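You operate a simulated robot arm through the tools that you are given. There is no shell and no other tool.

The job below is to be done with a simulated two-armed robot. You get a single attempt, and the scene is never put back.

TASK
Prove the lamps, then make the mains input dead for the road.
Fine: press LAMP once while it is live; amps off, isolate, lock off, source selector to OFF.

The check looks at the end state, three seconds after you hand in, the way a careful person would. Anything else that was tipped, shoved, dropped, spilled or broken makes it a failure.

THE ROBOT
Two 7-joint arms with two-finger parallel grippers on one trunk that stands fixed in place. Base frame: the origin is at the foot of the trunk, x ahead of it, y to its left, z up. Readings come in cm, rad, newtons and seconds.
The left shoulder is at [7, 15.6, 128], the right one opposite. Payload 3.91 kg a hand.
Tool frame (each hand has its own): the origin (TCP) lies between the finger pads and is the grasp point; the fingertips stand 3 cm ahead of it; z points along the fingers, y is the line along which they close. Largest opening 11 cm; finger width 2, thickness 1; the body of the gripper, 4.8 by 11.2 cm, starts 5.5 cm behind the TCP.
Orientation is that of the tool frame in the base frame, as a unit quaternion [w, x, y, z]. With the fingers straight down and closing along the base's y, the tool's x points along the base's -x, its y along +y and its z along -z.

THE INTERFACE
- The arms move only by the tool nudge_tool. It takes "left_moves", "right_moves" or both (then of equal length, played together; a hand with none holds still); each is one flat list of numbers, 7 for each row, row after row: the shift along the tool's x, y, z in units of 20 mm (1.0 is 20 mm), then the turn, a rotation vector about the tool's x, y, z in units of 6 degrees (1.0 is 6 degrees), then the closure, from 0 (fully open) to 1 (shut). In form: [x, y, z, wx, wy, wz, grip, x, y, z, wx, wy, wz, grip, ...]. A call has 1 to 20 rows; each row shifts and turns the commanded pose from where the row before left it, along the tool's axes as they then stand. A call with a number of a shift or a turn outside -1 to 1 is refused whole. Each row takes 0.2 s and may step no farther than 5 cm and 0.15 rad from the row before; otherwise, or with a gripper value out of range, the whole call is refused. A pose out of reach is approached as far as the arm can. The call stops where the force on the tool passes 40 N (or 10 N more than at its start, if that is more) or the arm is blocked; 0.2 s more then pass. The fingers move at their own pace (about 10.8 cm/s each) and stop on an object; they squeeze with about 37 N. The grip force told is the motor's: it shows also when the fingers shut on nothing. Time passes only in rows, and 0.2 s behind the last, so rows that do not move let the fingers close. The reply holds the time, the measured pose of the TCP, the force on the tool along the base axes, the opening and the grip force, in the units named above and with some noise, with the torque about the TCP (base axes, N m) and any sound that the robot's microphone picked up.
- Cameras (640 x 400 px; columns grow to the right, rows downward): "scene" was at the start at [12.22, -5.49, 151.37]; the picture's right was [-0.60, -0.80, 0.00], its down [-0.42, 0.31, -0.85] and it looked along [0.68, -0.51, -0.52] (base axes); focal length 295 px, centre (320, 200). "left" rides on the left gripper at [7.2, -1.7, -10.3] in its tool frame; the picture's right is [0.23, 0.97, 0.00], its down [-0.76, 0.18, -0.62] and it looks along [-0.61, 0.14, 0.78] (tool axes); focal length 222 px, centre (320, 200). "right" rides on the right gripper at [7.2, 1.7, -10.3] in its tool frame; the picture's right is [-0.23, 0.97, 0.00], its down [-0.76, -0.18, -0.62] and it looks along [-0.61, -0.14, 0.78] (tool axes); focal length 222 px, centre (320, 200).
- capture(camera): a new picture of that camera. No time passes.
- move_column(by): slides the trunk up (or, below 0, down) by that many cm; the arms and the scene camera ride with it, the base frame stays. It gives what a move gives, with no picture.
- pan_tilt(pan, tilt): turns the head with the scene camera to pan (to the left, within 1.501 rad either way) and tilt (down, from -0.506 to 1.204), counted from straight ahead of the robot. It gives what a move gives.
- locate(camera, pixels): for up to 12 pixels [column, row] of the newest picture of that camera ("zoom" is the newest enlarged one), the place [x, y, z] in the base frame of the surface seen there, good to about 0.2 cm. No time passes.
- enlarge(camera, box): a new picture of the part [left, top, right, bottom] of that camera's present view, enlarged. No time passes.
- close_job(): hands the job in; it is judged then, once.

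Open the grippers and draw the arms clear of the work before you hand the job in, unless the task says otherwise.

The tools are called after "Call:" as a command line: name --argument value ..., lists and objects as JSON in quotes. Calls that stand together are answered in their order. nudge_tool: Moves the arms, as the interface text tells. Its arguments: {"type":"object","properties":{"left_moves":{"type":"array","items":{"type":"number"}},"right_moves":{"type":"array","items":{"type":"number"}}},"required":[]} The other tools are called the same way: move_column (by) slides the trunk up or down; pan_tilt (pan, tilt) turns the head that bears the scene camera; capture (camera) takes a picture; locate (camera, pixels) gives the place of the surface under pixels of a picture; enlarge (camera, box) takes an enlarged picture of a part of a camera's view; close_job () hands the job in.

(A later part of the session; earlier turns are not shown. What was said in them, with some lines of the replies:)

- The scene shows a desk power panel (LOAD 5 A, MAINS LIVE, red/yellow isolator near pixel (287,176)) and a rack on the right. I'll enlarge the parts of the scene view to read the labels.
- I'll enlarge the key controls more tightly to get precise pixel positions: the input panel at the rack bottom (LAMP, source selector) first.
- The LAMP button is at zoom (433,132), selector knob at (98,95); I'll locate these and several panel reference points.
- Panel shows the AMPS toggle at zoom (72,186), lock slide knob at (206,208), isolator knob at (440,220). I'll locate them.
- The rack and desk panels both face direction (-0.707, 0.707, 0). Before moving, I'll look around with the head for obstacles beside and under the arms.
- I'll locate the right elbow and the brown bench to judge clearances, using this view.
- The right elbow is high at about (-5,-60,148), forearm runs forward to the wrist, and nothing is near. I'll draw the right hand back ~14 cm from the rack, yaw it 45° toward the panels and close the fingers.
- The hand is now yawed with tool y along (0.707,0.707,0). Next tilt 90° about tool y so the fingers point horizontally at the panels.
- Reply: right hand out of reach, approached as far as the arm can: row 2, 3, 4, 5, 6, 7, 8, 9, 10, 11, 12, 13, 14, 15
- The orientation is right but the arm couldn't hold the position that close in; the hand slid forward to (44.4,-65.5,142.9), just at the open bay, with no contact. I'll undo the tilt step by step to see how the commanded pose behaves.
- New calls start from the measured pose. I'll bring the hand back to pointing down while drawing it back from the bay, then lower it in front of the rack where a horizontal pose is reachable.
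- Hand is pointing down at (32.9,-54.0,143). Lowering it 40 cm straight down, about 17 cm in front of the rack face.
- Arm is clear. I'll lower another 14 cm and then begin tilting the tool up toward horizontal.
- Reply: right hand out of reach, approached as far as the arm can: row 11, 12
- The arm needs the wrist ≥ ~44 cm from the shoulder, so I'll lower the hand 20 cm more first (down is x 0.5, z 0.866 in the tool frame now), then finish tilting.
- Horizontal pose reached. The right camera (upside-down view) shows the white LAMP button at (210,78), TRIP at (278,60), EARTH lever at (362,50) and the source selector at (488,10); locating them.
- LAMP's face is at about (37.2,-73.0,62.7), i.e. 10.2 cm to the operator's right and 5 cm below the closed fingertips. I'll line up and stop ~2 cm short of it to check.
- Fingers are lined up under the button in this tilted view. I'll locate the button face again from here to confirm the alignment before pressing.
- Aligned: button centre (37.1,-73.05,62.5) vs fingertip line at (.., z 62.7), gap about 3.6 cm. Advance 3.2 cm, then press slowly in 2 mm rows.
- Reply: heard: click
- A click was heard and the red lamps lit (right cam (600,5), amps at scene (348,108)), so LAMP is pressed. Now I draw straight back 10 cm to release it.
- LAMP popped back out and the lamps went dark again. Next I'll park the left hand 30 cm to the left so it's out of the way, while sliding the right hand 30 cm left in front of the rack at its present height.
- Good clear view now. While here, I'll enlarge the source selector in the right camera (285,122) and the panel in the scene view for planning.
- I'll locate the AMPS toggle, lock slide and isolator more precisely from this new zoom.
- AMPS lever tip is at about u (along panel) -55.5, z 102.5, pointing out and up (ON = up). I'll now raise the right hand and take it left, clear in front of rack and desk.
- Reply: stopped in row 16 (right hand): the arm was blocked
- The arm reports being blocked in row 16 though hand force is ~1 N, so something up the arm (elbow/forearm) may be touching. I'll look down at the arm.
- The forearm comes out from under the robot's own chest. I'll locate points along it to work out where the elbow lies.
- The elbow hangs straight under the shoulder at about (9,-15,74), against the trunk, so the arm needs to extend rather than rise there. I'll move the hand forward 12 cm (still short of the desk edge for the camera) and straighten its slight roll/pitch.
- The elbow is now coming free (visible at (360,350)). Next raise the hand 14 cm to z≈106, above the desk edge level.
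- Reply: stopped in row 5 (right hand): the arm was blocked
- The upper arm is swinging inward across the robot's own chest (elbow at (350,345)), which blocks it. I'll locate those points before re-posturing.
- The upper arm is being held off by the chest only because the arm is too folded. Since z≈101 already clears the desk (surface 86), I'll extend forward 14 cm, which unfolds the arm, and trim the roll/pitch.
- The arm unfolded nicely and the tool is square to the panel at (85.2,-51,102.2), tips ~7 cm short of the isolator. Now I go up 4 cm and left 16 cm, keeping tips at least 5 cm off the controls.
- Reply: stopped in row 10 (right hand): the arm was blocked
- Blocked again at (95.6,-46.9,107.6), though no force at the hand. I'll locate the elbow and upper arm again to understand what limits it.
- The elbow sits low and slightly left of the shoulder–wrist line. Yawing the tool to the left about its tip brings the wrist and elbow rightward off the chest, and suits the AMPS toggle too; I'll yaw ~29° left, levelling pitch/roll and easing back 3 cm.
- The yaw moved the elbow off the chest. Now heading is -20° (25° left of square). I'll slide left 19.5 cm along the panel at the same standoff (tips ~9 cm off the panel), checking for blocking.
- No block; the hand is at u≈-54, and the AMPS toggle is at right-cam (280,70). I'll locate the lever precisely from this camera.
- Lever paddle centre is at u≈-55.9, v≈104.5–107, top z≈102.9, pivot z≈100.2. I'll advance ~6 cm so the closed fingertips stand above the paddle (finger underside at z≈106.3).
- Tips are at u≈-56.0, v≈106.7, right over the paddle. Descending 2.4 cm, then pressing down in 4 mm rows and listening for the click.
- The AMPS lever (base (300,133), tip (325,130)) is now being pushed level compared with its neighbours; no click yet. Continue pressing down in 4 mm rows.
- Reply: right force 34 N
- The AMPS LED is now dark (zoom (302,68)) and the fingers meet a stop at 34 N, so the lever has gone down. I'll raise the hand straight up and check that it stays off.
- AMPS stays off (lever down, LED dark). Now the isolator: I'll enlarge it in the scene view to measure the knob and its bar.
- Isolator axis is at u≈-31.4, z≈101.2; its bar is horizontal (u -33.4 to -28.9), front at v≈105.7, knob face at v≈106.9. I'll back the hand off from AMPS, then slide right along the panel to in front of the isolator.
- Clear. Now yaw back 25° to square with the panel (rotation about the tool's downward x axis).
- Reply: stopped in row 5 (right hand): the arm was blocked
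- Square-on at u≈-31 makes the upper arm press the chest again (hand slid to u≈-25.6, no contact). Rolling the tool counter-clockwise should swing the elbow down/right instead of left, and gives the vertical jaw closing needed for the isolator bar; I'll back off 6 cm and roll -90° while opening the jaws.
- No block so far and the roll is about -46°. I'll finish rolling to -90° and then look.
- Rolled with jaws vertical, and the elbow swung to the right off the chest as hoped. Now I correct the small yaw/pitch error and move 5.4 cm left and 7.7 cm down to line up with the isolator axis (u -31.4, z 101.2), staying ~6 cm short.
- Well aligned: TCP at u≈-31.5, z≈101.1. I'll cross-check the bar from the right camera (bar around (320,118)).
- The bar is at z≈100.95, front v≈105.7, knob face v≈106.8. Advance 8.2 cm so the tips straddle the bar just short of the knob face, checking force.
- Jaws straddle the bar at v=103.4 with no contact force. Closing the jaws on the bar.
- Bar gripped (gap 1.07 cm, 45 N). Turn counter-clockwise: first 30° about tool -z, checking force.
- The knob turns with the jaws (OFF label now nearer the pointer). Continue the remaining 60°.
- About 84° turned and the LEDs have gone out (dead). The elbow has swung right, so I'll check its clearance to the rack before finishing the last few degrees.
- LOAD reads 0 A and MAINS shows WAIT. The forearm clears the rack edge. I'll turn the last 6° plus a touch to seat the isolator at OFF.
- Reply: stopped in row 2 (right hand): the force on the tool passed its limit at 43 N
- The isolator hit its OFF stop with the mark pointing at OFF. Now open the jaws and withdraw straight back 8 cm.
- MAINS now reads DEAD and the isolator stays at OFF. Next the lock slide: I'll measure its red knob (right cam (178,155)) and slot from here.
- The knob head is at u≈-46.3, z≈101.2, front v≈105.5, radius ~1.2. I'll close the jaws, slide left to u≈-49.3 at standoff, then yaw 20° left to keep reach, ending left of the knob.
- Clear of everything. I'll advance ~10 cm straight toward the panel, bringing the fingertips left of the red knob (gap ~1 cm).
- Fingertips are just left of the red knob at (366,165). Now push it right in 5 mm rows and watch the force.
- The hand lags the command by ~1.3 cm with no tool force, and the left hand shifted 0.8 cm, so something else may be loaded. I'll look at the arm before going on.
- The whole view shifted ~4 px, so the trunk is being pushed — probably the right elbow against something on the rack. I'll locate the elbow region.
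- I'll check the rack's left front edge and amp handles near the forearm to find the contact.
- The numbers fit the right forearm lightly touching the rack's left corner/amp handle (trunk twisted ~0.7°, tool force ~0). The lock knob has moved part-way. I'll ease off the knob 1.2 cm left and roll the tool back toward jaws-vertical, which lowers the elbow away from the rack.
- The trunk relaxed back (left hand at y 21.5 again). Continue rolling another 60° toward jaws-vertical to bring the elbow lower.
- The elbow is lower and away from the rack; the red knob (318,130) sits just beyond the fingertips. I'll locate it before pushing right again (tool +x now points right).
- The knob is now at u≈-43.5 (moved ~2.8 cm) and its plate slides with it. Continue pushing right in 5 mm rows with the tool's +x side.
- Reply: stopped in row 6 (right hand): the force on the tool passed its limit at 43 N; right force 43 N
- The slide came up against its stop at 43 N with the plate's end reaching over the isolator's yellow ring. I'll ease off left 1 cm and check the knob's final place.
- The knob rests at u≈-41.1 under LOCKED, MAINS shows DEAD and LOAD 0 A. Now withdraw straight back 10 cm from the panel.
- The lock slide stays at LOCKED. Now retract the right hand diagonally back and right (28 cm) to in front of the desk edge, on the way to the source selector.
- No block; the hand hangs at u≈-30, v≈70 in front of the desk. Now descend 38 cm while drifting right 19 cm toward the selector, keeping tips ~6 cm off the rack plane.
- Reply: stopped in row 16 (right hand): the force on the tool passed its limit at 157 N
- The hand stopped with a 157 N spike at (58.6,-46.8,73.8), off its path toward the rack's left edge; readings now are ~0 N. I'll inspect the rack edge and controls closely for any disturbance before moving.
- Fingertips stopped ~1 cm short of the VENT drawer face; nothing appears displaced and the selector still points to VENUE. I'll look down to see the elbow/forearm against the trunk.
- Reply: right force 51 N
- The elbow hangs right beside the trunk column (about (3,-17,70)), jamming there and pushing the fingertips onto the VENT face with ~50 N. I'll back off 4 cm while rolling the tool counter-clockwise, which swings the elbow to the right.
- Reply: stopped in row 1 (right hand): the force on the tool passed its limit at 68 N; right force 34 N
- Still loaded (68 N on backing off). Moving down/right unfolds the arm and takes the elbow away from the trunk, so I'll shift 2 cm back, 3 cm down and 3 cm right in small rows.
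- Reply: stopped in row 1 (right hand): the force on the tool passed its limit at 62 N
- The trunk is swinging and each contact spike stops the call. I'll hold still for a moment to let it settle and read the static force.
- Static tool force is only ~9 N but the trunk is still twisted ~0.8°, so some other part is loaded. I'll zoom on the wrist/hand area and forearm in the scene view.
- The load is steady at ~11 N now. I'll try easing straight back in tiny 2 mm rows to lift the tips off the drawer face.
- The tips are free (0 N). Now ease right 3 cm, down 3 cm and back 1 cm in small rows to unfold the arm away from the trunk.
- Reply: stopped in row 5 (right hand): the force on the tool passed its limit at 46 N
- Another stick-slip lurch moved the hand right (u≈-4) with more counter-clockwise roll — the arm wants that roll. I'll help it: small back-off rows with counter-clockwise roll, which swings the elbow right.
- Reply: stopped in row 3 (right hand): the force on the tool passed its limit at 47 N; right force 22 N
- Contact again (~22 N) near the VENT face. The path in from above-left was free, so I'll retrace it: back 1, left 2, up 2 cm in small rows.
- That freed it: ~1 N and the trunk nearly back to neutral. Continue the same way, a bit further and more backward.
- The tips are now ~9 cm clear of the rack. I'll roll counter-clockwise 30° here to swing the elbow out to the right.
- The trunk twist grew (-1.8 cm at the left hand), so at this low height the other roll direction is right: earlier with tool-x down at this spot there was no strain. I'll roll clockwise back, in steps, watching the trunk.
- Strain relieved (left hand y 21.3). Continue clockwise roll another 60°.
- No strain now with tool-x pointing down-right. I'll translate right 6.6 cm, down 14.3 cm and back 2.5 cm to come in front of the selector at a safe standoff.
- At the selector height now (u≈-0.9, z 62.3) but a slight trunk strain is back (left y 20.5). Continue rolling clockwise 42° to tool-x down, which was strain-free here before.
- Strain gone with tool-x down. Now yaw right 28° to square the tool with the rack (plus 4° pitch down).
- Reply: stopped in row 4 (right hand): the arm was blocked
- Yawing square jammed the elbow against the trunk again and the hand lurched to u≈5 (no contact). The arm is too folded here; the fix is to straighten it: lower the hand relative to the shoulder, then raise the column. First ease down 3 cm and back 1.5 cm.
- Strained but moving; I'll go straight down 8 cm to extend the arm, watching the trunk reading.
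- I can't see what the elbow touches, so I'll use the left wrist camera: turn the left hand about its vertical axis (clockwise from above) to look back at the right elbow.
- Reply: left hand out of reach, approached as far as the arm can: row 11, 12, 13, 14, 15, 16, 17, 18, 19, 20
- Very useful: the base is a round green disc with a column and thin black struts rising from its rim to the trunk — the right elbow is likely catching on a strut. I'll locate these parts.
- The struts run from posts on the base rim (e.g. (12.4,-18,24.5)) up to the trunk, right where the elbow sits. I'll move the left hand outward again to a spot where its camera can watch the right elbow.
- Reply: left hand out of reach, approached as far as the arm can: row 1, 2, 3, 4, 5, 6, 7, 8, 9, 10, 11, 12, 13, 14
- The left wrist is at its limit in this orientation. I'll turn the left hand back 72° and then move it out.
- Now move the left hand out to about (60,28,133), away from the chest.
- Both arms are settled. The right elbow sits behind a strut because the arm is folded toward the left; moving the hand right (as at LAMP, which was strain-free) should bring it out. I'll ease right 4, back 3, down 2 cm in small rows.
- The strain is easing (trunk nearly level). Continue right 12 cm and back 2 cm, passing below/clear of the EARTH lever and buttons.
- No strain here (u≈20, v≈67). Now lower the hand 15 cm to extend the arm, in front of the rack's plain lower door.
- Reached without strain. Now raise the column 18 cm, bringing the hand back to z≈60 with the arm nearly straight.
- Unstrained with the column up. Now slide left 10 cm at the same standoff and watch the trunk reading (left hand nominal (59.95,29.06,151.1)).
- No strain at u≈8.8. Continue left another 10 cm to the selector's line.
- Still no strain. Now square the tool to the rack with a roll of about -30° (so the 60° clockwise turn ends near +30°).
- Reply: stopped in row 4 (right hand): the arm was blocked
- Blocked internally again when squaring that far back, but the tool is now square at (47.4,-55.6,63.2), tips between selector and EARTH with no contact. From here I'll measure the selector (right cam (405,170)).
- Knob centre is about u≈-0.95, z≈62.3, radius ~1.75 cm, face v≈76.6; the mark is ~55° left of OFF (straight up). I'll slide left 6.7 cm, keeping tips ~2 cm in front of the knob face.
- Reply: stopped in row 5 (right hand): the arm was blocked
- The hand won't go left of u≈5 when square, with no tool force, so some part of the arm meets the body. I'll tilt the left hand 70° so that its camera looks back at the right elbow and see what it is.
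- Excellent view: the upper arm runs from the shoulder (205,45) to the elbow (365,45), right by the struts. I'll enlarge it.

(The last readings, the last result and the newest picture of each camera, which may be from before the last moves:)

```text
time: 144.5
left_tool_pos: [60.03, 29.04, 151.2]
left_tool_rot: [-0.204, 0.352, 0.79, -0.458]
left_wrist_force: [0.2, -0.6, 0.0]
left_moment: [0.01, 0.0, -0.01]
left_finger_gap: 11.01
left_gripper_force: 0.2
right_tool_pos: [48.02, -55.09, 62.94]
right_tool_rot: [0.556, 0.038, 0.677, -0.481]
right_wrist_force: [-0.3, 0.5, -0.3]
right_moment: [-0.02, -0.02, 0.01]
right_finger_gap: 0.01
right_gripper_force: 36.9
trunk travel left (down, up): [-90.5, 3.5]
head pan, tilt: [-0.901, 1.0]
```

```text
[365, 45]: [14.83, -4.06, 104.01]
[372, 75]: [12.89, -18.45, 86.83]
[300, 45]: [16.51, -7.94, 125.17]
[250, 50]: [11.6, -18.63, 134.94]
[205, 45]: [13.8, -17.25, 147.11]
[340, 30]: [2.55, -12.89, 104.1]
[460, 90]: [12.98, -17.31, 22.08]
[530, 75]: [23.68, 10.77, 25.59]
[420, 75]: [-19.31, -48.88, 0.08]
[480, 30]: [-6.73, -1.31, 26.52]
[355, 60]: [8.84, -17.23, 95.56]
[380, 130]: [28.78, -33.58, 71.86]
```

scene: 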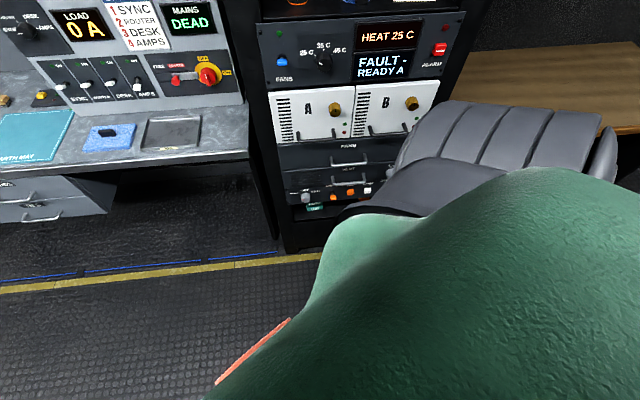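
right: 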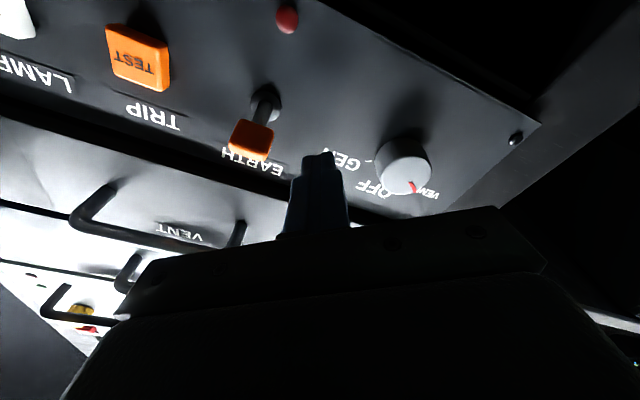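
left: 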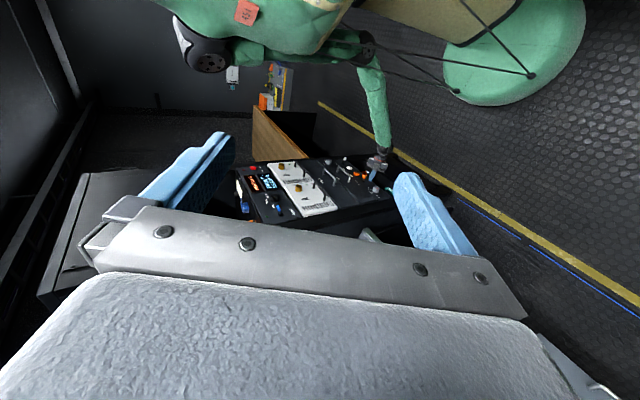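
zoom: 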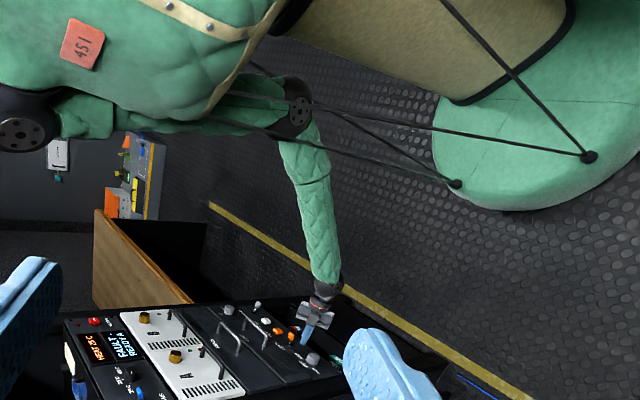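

The struts (thin lines from the rim posts up to the coat hem) cross right at the elbow. I'll enlarge further to see whether the elbow is in front of or behind them.

Call:
enlarge --camera "left" --box '[300, 10, 480, 120]'

Call:
enlarge --camera "left" --box '[330, 30, 400, 90]'

```text
3.56 times, centred on (390, 65) of left
```

zoom: 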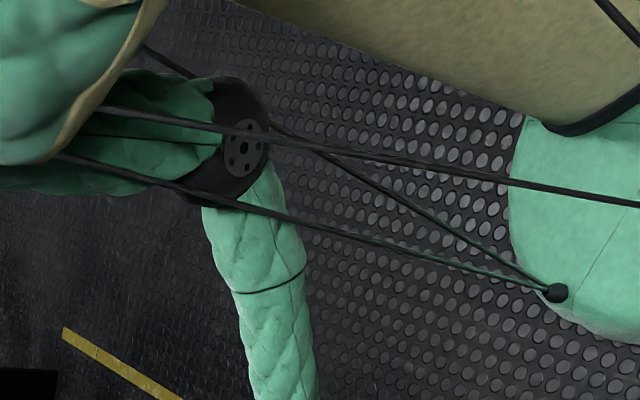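

```text
6.67 times, centred on (365, 60) of left
```

zoom: 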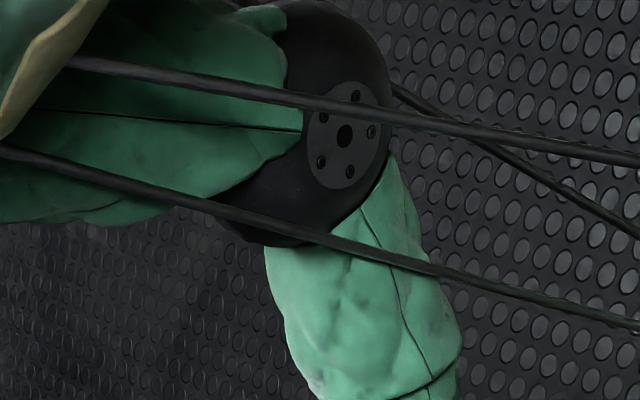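

Now clear: the elbow sits between the two struts rising from the post at (13,-17,22), and the front strut stops it moving forward/left. Clockwise roll relieved it before, so I'll roll +42° here (fingers are in free space), then slide left.

Call:
nudge_tool --right_moves '[0, 0, 0, 0, 0, 1, 1, 0, 0, 0, 0, 0, 1, 1, 0, 0, 0, 0, 0, 1, 1, 0, 0, 0, 0, 0, 1, 1, 0, 0, 0, 0, 0, 1, 1, 0, 0, 0, 0, 0, 1, 1, 0, 0, 0, 0, 0, 1, 1]'

Call:
enlarge --camera "left" --box '[280, 0, 480, 120]'

```text
time: 146.1
left_tool_pos: [59.88, 29.02, 151.05]
left_tool_rot: [-0.203, 0.353, 0.791, -0.458]
left_wrist_force: [0.3, -0.8, -0.3]
left_moment: [0.02, 0.01, -0.04]
left_finger_gap: 11.0
left_gripper_force: 0.1
right_tool_pos: [47.97, -54.99, 62.96]
right_tool_rot: [0.691, 0.28, 0.618, -0.248]
right_wrist_force: [-0.4, 0.4, -0.2]
right_moment: [-0.02, -0.01, -0.03]
right_finger_gap: 0.0
right_gripper_force: 37.1
trunk travel left (down, up): [-90.5, 3.5]
head pan, tilt: [-0.901, 1.0]
```

```text
3.20 times, centred on (380, 60) of left
```

zoom: 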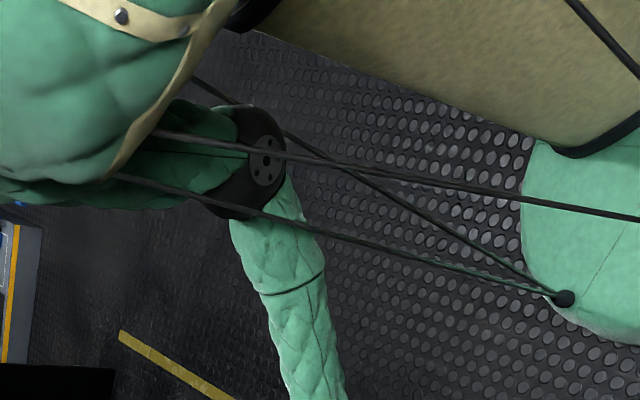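

Rolled to about +5°; the elbow shifted slightly back. Now slide left in 6 mm rows and see.

Call:
nudge_tool --right_moves '[0.05, 0.3, 0, 0, 0, 0, 1, 0.05, 0.3, 0, 0, 0, 0, 1, 0.05, 0.3, 0, 0, 0, 0, 1, 0.05, 0.3, 0, 0, 0, 0, 1, 0.05, 0.3, 0, 0, 0, 0, 1]'

Call:
enlarge --camera "left" --box '[280, 0, 480, 120]'

```text
time: 147.3
left_tool_pos: [59.99, 29.08, 151.22]
left_tool_rot: [-0.204, 0.352, 0.791, -0.457]
left_wrist_force: [0.0, 0.3, 0.3]
left_moment: [-0.02, -0.02, 0.02]
left_finger_gap: 10.99
left_gripper_force: 0.0
right_tool_pos: [50.14, -52.84, 62.68]
right_tool_rot: [0.691, 0.28, 0.618, -0.249]
right_wrist_force: [0.6, 0.2, -0.6]
right_moment: [0.02, -0.02, 0.0]
right_finger_gap: 0.0
right_gripper_force: 37.0
trunk travel left (down, up): [-90.5, 3.5]
head pan, tilt: [-0.901, 1.0]
```

```text
3.20 times, centred on (380, 60) of left
```

zoom: 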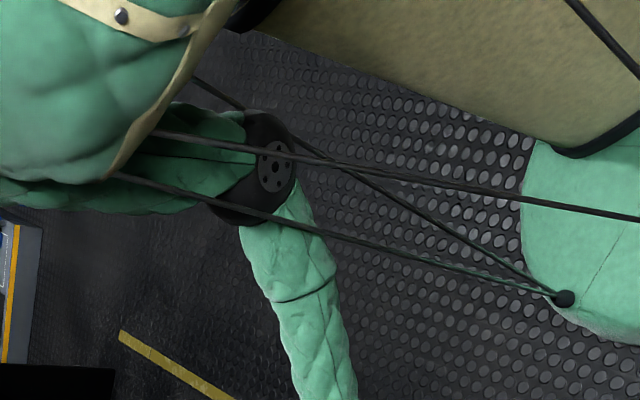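

It moves freely now (u≈1.9, no strain). Continue left 2.9 cm to the knob axis, easing back a hair to stay clear of the knob face.

Call:
nudge_tool --right_moves '[0.045, 0.285, -0.05, 0, 0, 0, 1, 0.045, 0.285, -0.05, 0, 0, 0, 1, 0.045, 0.285, -0.05, 0, 0, 0, 1, 0.045, 0.285, -0.05, 0, 0, 0, 1, 0.045, 0.285, -0.05, 0, 0, 0, 1]'

Call:
capture --camera "right"

```text
time: 148.5
left_tool_pos: [60.03, 29.09, 151.1]
left_tool_rot: [-0.204, 0.353, 0.791, -0.457]
left_wrist_force: [-0.5, 0.5, -0.1]
left_moment: [0.0, 0.0, 0.0]
left_finger_gap: 11.0
left_gripper_force: 0.1
right_tool_pos: [51.72, -50.35, 62.42]
right_tool_rot: [0.691, 0.28, 0.618, -0.248]
right_wrist_force: [0.4, 0.4, 0.0]
right_moment: [-0.04, 0.0, 0.01]
right_finger_gap: 0.0
right_gripper_force: 36.4
trunk travel left (down, up): [-90.5, 3.5]
head pan, tilt: [-0.901, 1.0]
```

```text
taken
```

right: 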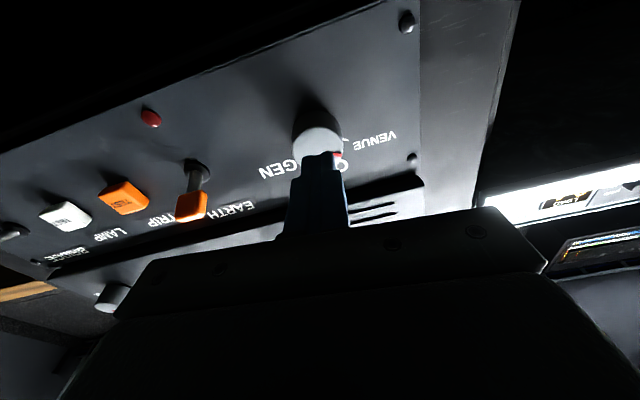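

Centred at u≈-0.97, z≈62.4 in front of the knob. Open the jaws to ~5.2 cm, lower 2.5 mm and advance 2.9 cm to straddle the knob.

Call:
nudge_tool --right_moves '[0.12, 0, 0, 0, 0, 0, 0.527, 0, 0, 0, 0, 0, 0, 0.527, 0, 0, 0, 0, 0, 0, 0.527, 0, 0, 0.5, 0, 0, 0, 0.527, 0, 0, 0.5, 0, 0, 0, 0.527, 0, 0, 0.45, 0, 0, 0, 0.527]'

Call:
capture --camera "right"

Call:
enlarge --camera "right" --box '[200, 60, 440, 230]'

```text
time: 149.9
left_tool_pos: [59.9, 29.02, 151.12]
left_tool_rot: [-0.203, 0.352, 0.791, -0.458]
left_wrist_force: [-0.5, -0.4, 0.7]
left_moment: [-0.02, -0.04, -0.03]
left_finger_gap: 11.02
left_gripper_force: 0.1
right_tool_pos: [54.0, -52.37, 62.27]
right_tool_rot: [0.691, 0.279, 0.619, -0.248]
right_wrist_force: [1.1, -0.1, 0.2]
right_moment: [0.02, 0.0, -0.01]
right_finger_gap: 5.2
right_gripper_force: 0.0
trunk travel left (down, up): [-90.5, 3.5]
head pan, tilt: [-0.901, 1.0]
```

```text
taken
```

right: 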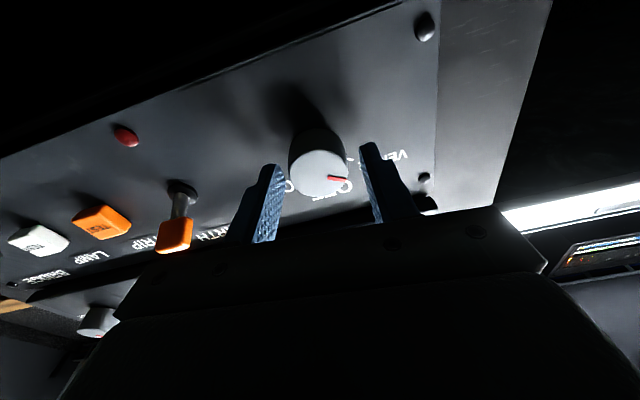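

```text
2.35 times, centred on (320, 145) of right
```

zoom: 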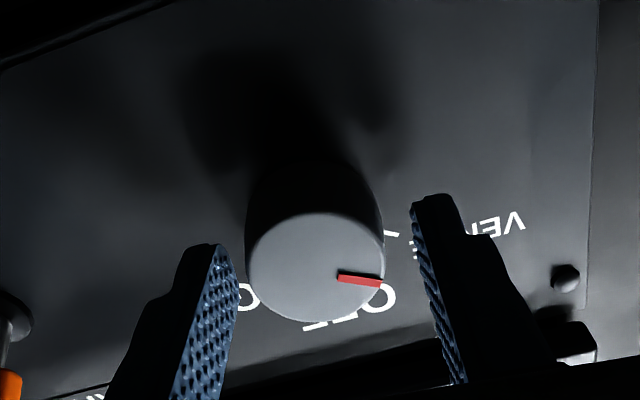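

Jaws straddle the knob centrally. Close on it.

Call:
nudge_tool --right_moves '[0, 0, 0, 0, 0, 0, 0.8, 0, 0, 0, 0, 0, 0, 1, 0, 0, 0, 0, 0, 0, 1, 0, 0, 0, 0, 0, 0, 1]'

Call:
enlarge --camera "right" --box '[200, 60, 440, 230]'

```text
time: 150.9
left_tool_pos: [59.92, 28.99, 151.11]
left_tool_rot: [-0.204, 0.353, 0.79, -0.457]
left_wrist_force: [-0.3, -0.2, 0.1]
left_moment: [-0.01, -0.02, 0.0]
left_finger_gap: 11.01
left_gripper_force: 0.1
right_tool_pos: [53.84, -52.52, 62.42]
right_tool_rot: [0.691, 0.28, 0.618, -0.249]
right_wrist_force: [-4.4, -11.1, -0.5]
right_moment: [0.03, 0.03, -0.38]
right_finger_gap: 3.87
right_gripper_force: 45.1
trunk travel left (down, up): [-90.5, 3.5]
head pan, tilt: [-0.901, 1.0]
```

```text
2.35 times, centred on (320, 145) of right
```

zoom: 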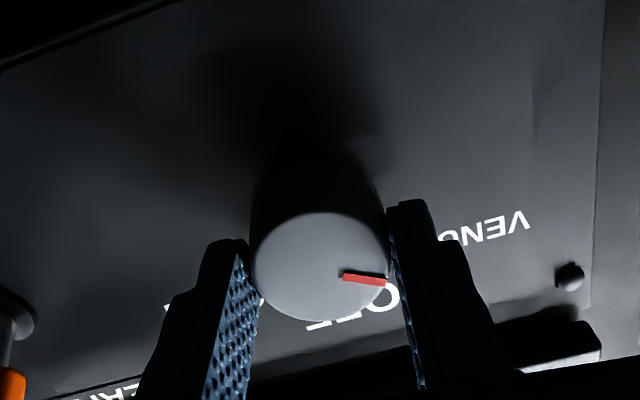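

Knob gripped (gap 3.9 cm, 45 N). Turn clockwise: first 30°, with a 2 mm shift right to unload the side force.

Call:
nudge_tool --right_moves '[0, -0.1, 0, 0, 0, 0, 1, 0, 0, 0, 0, 0, 1, 1, 0, 0, 0, 0, 0, 1, 1, 0, 0, 0, 0, 0, 1, 1, 0, 0, 0, 0, 0, 1, 1, 0, 0, 0, 0, 0, 1, 1]'

Call:
enlarge --camera "right" --box '[200, 60, 440, 230]'

```text
time: 152.3
left_tool_pos: [60.03, 28.99, 151.12]
left_tool_rot: [-0.204, 0.353, 0.79, -0.457]
left_wrist_force: [0.5, -0.5, -0.4]
left_moment: [-0.01, -0.02, 0.01]
left_finger_gap: 10.97
left_gripper_force: 0.0
right_tool_pos: [53.8, -52.56, 62.32]
right_tool_rot: [0.732, 0.43, 0.525, -0.06]
right_wrist_force: [2.1, -3.3, -0.4]
right_moment: [-0.17, -0.21, -1.1]
right_finger_gap: 3.85
right_gripper_force: 45.2
trunk travel left (down, up): [-90.5, 3.5]
head pan, tilt: [-0.901, 1.0]
```

```text
2.35 times, centred on (320, 145) of right
```

zoom: 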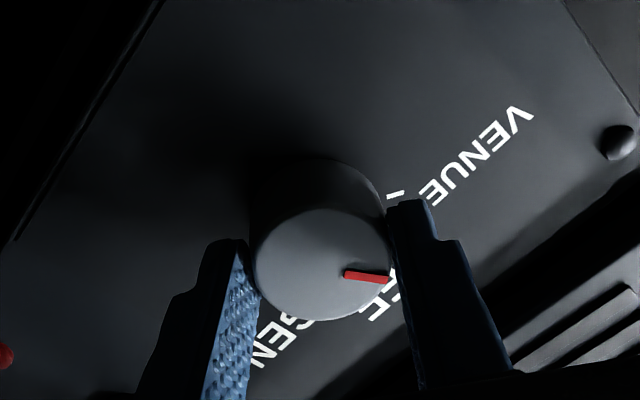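

The knob turns with the jaws; the mark is halfway between VENUE's tick and OFF. Turn the remaining 30°.

Call:
nudge_tool --right_moves '[0, 0, 0, 0, 0, 1, 1, 0, 0, 0, 0, 0, 1, 1, 0, 0, 0, 0, 0, 1, 1, 0, 0, 0, 0, 0, 1, 1, 0, 0, 0, 0, 0, 1, 1]'

Call:
enlarge --camera "right" --box '[200, 60, 440, 230]'

Call:
enlarge --camera "left" --box '[320, 100, 480, 200]'

```text
time: 153.5
left_tool_pos: [59.99, 29.12, 151.14]
left_tool_rot: [-0.204, 0.352, 0.79, -0.458]
left_wrist_force: [-0.2, -0.1, 0.6]
left_moment: [-0.02, 0.01, -0.02]
left_finger_gap: 11.0
left_gripper_force: 0.1
right_tool_pos: [53.84, -52.65, 62.41]
right_tool_rot: [0.722, 0.552, 0.396, 0.132]
right_wrist_force: [2.6, 0.1, -1.5]
right_moment: [0.31, 0.34, -0.73]
right_finger_gap: 3.88
right_gripper_force: 44.8
trunk travel left (down, up): [-90.5, 3.5]
head pan, tilt: [-0.901, 1.0]
```

```text
2.35 times, centred on (320, 145) of right
```

zoom: 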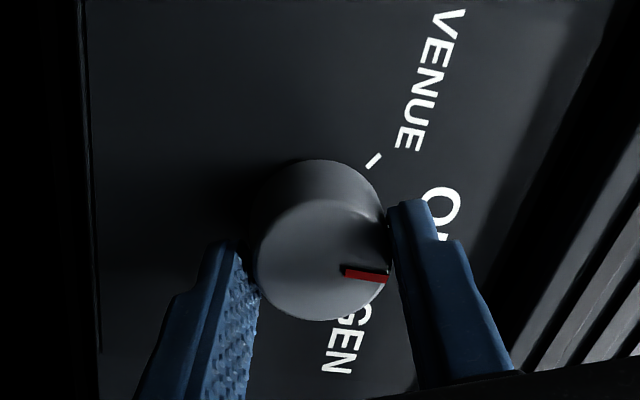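

```text
4.00 times, centred on (400, 150) of left
```

zoom: 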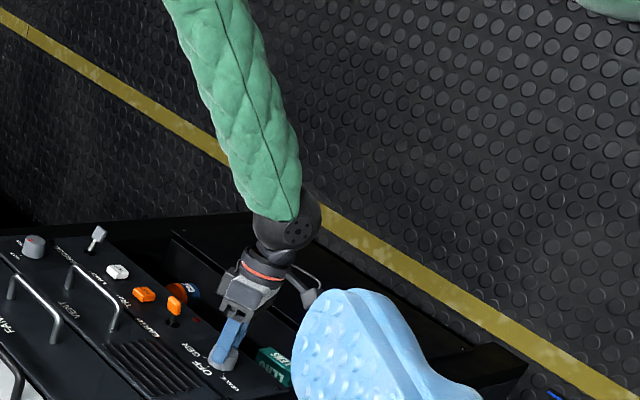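

The tool has turned 60° and the mark now points toward the OFF lettering (behind the right jaw). I'll open the jaws and back off 3 cm to check the setting.

Call:
nudge_tool --right_moves '[0, 0, 0, 0, 0, 0, 0.527, 0, 0, 0, 0, 0, 0, 0.527, 0, 0, 0, 0, 0, 0, 0.527, 0, 0, -0.5, 0, 0, 0, 0.527, 0, 0, -0.5, 0, 0, 0, 0.527, 0, 0, -0.5, 0, 0, 0, 0.527]'

Call:
enlarge --camera "right" --box '[200, 40, 460, 230]'

```text
time: 154.9
left_tool_pos: [60.02, 29.09, 151.04]
left_tool_rot: [-0.204, 0.353, 0.79, -0.458]
left_wrist_force: [0.2, -0.5, 0.5]
left_moment: [-0.02, 0.0, 0.0]
left_finger_gap: 10.98
left_gripper_force: 0.0
right_tool_pos: [51.65, -50.55, 62.11]
right_tool_rot: [0.723, 0.55, 0.397, 0.13]
right_wrist_force: [0.8, -0.6, 0.3]
right_moment: [-0.03, 0.02, 0.02]
right_finger_gap: 5.22
right_gripper_force: 0.1
trunk travel left (down, up): [-90.5, 3.5]
head pan, tilt: [-0.901, 1.0]
```

```text
2.11 times, centred on (330, 135) of right
```

zoom: 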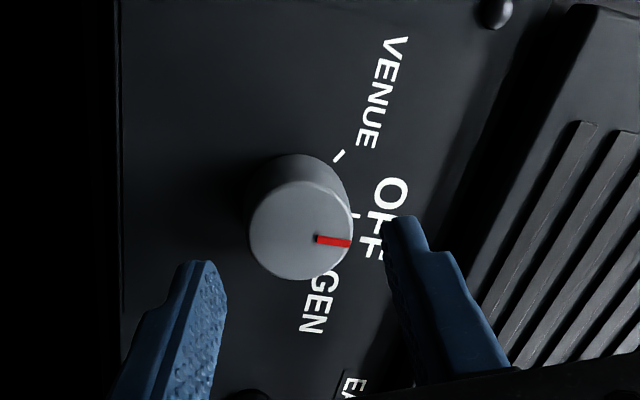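

The mark now points to the OFF tick (mark (317,238)→(350,243), tick at (356,216), knob centre ~(300,230)). I'll verify with located points.

Call:
locate --camera "zoom" --pixels '[[320, 239], [335, 241], [346, 243], [300, 232], [256, 232], [300, 278], [305, 188], [347, 215], [357, 216], [338, 155], [390, 215]]'

Call:
capture --camera "scene"

```text
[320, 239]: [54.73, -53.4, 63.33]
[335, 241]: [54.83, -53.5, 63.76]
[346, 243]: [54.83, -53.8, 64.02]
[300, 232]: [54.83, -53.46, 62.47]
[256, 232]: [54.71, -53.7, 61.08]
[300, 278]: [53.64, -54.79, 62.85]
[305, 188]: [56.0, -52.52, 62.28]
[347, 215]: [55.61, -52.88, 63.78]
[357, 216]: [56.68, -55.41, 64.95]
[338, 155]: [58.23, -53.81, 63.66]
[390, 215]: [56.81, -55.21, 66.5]
```

```text
taken
```

scene: 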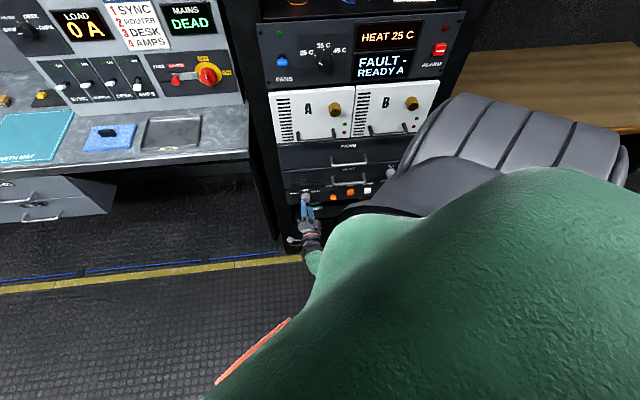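

The mark lies straight above the knob centre at u≈-0.9, matching the OFF tick at u≈-0.9, so the selector is at OFF. To withdraw safely I'll close the fingers, yaw the tool left 25° (wrist away from the trunk) and ease back 2 cm.

Call:
nudge_tool --right_moves '[0, 0, 0, 0, 0, 0, 1, 0, 0, 0, 0, 0, 0, 1, 0, 0, -0.2, -0.36, 0.749, 0.066, 1, 0, 0, -0.2, -0.36, 0.749, 0.066, 1, 0, 0, -0.2, -0.36, 0.749, 0.066, 1, 0, 0, -0.2, -0.36, 0.749, 0.066, 1, 0, 0, -0.2, -0.36, 0.749, 0.066, 1]'

Call:
capture --camera "right"

```text
time: 156.5
left_tool_pos: [59.99, 28.98, 151.14]
left_tool_rot: [-0.204, 0.352, 0.791, -0.457]
left_wrist_force: [-0.6, -0.4, 0.1]
left_moment: [0.0, -0.01, 0.01]
left_finger_gap: 10.99
left_gripper_force: 0.1
right_tool_pos: [49.94, -49.46, 61.94]
right_tool_rot: [0.677, 0.452, 0.506, 0.285]
right_wrist_force: [0.0, 0.5, 0.3]
right_moment: [0.02, -0.01, 0.0]
right_finger_gap: 0.01
right_gripper_force: 37.1
trunk travel left (down, up): [-90.5, 3.5]
head pan, tilt: [-0.901, 1.0]
```

```text
taken
```

right: 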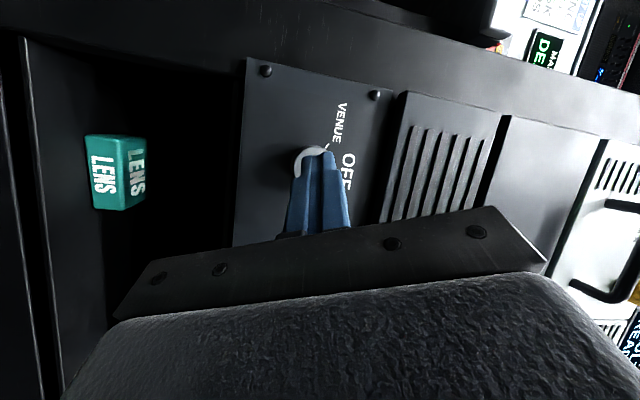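

Free with no strain. Withdraw: back 4 cm and right 6 cm, then right 14 cm in front of the rack (tips ≥5 cm clear of the levers).

Call:
nudge_tool --right_moves '[-0.35, -0.11, -0.62, 0, 0, 0, 1, -0.35, -0.11, -0.62, 0, 0, 0, 1, -0.35, -0.11, -0.62, 0, 0, 0, 1, -0.35, -0.11, -0.62, 0, 0, 0, 1, -0.35, -0.11, -0.62, 0, 0, 0, 1, -0.83, -0.354, -0.438, 0, 0, 0, 1, -0.83, -0.354, -0.438, 0, 0, 0, 1, -0.83, -0.354, -0.438, 0, 0, 0, 1, -0.83, -0.354, -0.438, 0, 0, 0, 1, -0.83, -0.354, -0.438, 0, 0, 0, 1, -0.83, -0.354, -0.438, 0, 0, 0, 1, -0.83, -0.354, -0.438, 0, 0, 0, 1]'

Call:
capture --camera "right"

Call:
capture --camera "scene"

Call:
capture --camera "left"

```text
time: 159.1
left_tool_pos: [59.96, 28.97, 151.2]
left_tool_rot: [-0.204, 0.353, 0.79, -0.457]
left_wrist_force: [0.0, -0.4, 0.2]
left_moment: [-0.02, -0.01, 0.01]
left_finger_gap: 11.01
left_gripper_force: 0.1
right_tool_pos: [32.8, -60.71, 61.87]
right_tool_rot: [0.678, 0.452, 0.505, 0.285]
right_wrist_force: [0.5, -0.1, -0.1]
right_moment: [-0.01, 0.0, -0.02]
right_finger_gap: 0.0
right_gripper_force: 37.2
trunk travel left (down, up): [-90.5, 3.5]
head pan, tilt: [-0.901, 1.0]
```

```text
taken
```

right: 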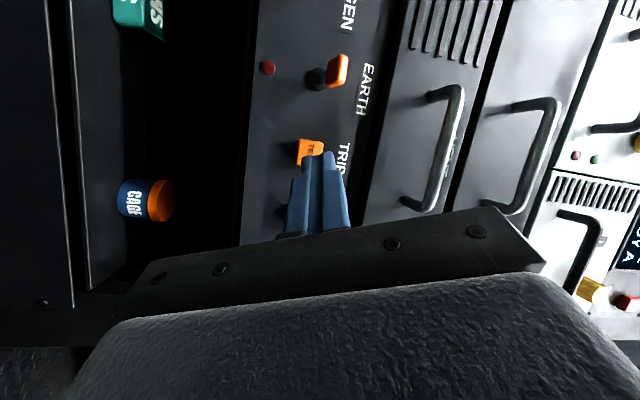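

```text
taken
```

scene: 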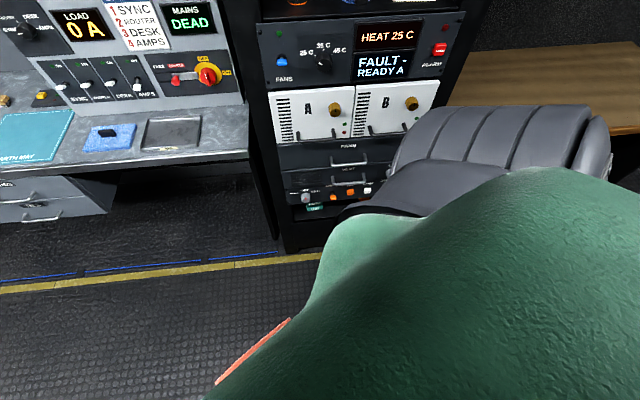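

```text
taken
```

left: 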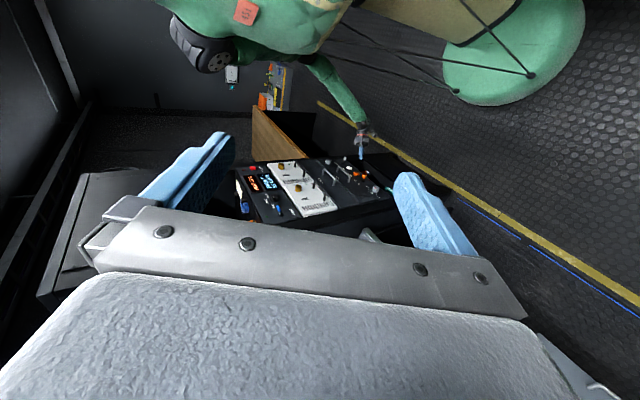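

Right arm is clear. I'll verify all controls with enlarged views: the desk panel and the rack's lower panel.

Call:
enlarge --camera "scene" --box '[30, 0, 250, 140]'

Call:
enlarge --camera "scene" --box '[260, 130, 400, 220]'

Call:
enlarge --camera "left" --box '[230, 140, 410, 230]'

```text
2.86 times, centred on (140, 70) of scene
```

zoom: 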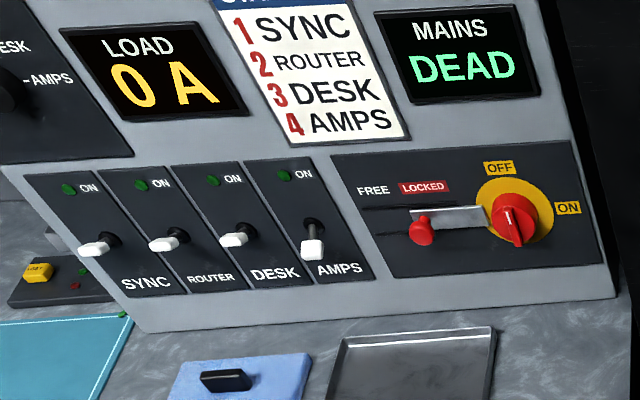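

```text
4.44 times, centred on (330, 175) of scene
```

zoom: 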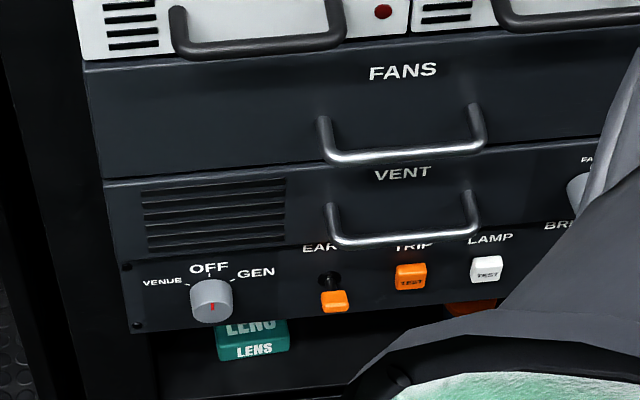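

```text
3.56 times, centred on (320, 185) of left
```

zoom: 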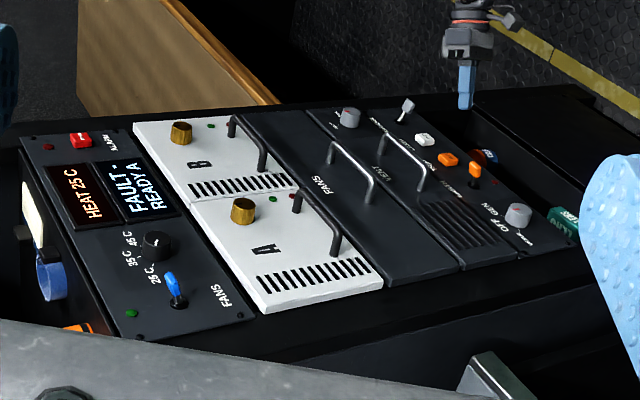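

Everything reads as intended: LOAD 0 A, DEAD, AMPS down, isolator at OFF, slide at LOCKED. One closer look at the selector and VENT drawer to be sure.

Call:
enlarge --camera "scene" --box '[280, 180, 330, 212]'

Call:
locate --camera "scene" --pixels '[[300, 175], [340, 178], [365, 178], [300, 155], [340, 155], [290, 180], [300, 110], [400, 110]]'

```text
12.50 times, centred on (305, 196) of scene
```

zoom: 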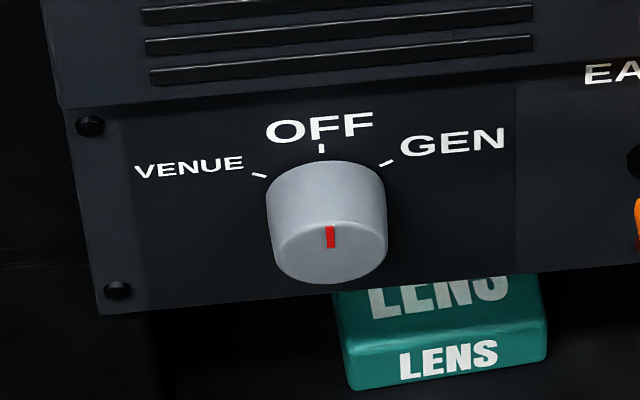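

```text
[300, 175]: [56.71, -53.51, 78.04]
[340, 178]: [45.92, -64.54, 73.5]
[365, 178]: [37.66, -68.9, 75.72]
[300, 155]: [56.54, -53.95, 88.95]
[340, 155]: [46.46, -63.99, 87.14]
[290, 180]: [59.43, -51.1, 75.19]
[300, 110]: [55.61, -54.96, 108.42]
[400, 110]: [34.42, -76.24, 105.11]
```

Selector is exactly at OFF and the VENT/FANS drawers are flush and undisturbed. Finally draw the right hand back 8 cm more and open its gripper fully.

Call:
nudge_tool --right_moves '[0.366, 0.253, -0.896, 0, 0, 0, 1, 0.366, 0.253, -0.896, 0, 0, 0, 1, 0.366, 0.253, -0.896, 0, 0, 0, 1, 0.366, 0.253, -0.896, 0, 0, 0, 1, 0, 0, 0, 0, 0, 0, 0.5, 0, 0, 0, 0, 0, 0, 0, 0, 0, 0, 0, 0, 0, 0, 0, 0, 0, 0, 0, 0, 0]'

Call:
capture --camera "right"

Call:
pan_tilt --pan -0.642 --tilt 0.65

Call:
capture --camera "scene"

```text
time: 160.9
left_tool_pos: [60.09, 28.98, 151.2]
left_tool_rot: [-0.203, 0.353, 0.791, -0.457]
left_wrist_force: [1.2, 0.5, 0.3]
left_moment: [-0.02, 0.04, -0.02]
left_finger_gap: 10.98
left_gripper_force: 0.0
right_tool_pos: [27.21, -55.02, 61.81]
right_tool_rot: [0.678, 0.452, 0.505, 0.284]
right_wrist_force: [-0.3, -0.1, 0.7]
right_moment: [0.04, 0.01, 0.01]
right_finger_gap: 11.01
right_gripper_force: 0.0
trunk travel left (down, up): [-90.5, 3.5]
head pan, tilt: [-0.901, 1.0]
```

```text
taken
```

right: 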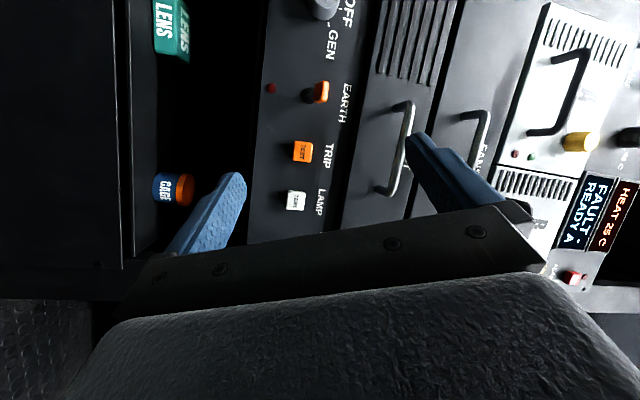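

```text
time: 161.7
left_tool_pos: [59.94, 28.97, 151.09]
left_tool_rot: [-0.204, 0.353, 0.79, -0.457]
left_wrist_force: [0.7, -0.9, 0.3]
left_moment: [-0.03, 0.0, 0.0]
left_finger_gap: 11.0
left_gripper_force: 0.0
right_tool_pos: [27.17, -55.03, 61.93]
right_tool_rot: [0.678, 0.452, 0.506, 0.283]
right_wrist_force: [-0.7, 0.3, 0.5]
right_moment: [-0.01, 0.01, 0.01]
right_finger_gap: 11.01
right_gripper_force: 0.0
trunk travel left (down, up): [-90.5, 3.5]
head pan, tilt: [-0.642, 0.649]
```

```text
taken
```

scene: 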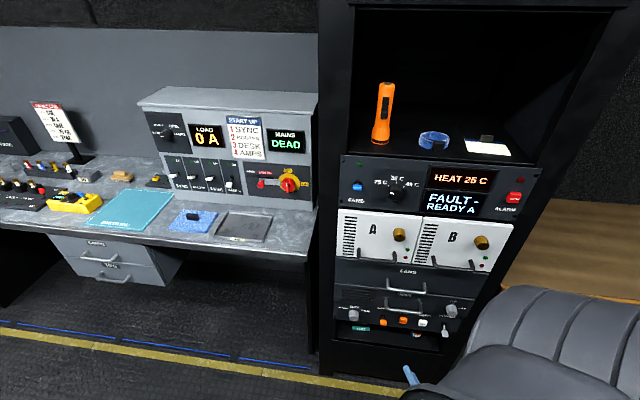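

Both hands are open and clear. A last enlarged check of the rack's upper panel against the starting picture.

Call:
enlarge --camera "scene" --box '[330, 140, 540, 270]'

Call:
enlarge --camera "scene" --box '[0, 90, 330, 260]'

Call:
enlarge --camera "scene" --box '[325, 255, 485, 355]'

```text
3.05 times, centred on (435, 205) of scene
```

zoom: 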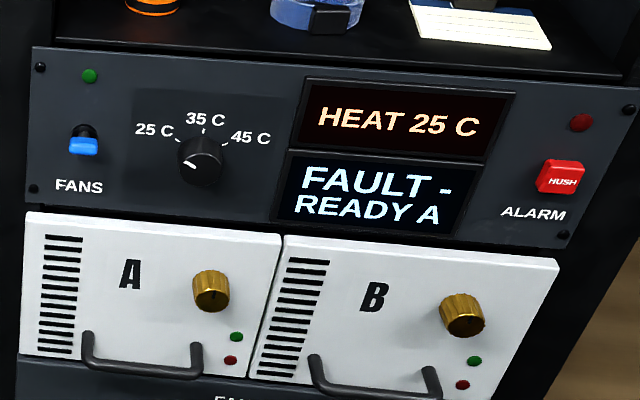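

```text
1.94 times, centred on (165, 175) of scene
```

zoom: 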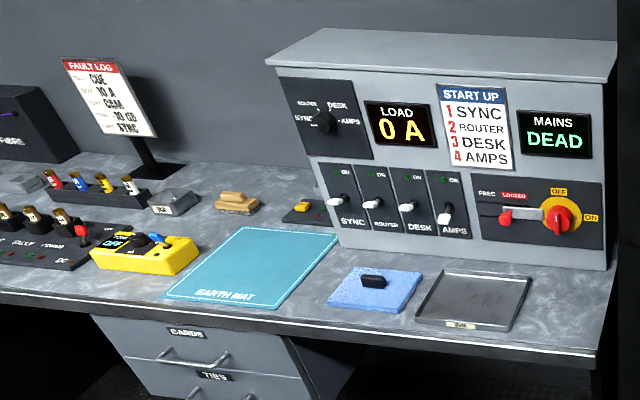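

```text
4.00 times, centred on (405, 305) of scene
```

zoom: 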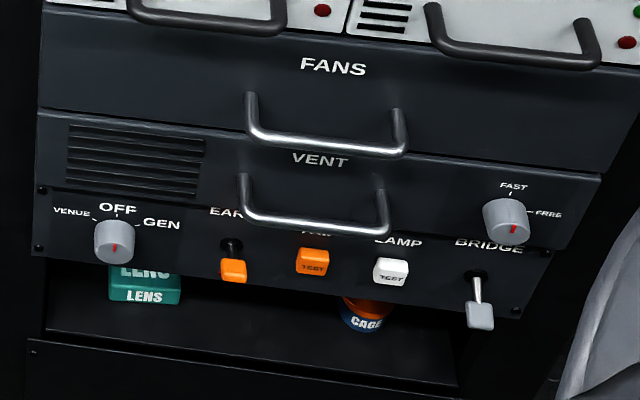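

All controls are in the wanted state: AMPS down, isolator at OFF, slide at LOCKED, source selector at OFF, MAINS DEAD. LAMP was pressed once while live. Nothing else looks moved, the grippers are open and the arms are clear, so I hand the job in.

Call:
close_job

```text
The job is handed in.
```

The mains input is dead for the road, and the job is handed in. I don't have the check's result.

- **LAMP:** pressed once while the mains was live; it clicked and the red lamps lit, then went out on release.
- **AMPS:** off, with its LED dark and the load at 0 A.
- **Isolator:** turned to its OFF stop; the MAINS display changed to WAIT, then DEAD.
- **Lock:** the slide is across to its stop at LOCKED.
- **Source selector:** turned from VENUE to OFF; its mark lines up with the OFF tick.

**Contact with the rack:** on the way to the selector, the right arm caught on the struts around its own base and lurched. The fingertips hit the front of the VENT drawer, with a peak of 157 N. They then pressed on it at up to about 70 N while I freed the arm.

Afterwards the VENT and FANS drawers still measured flush, and no other control or item looked moved. Both grippers are open and the arms are clear of the work. I left the trunk 18 cm higher than it started.
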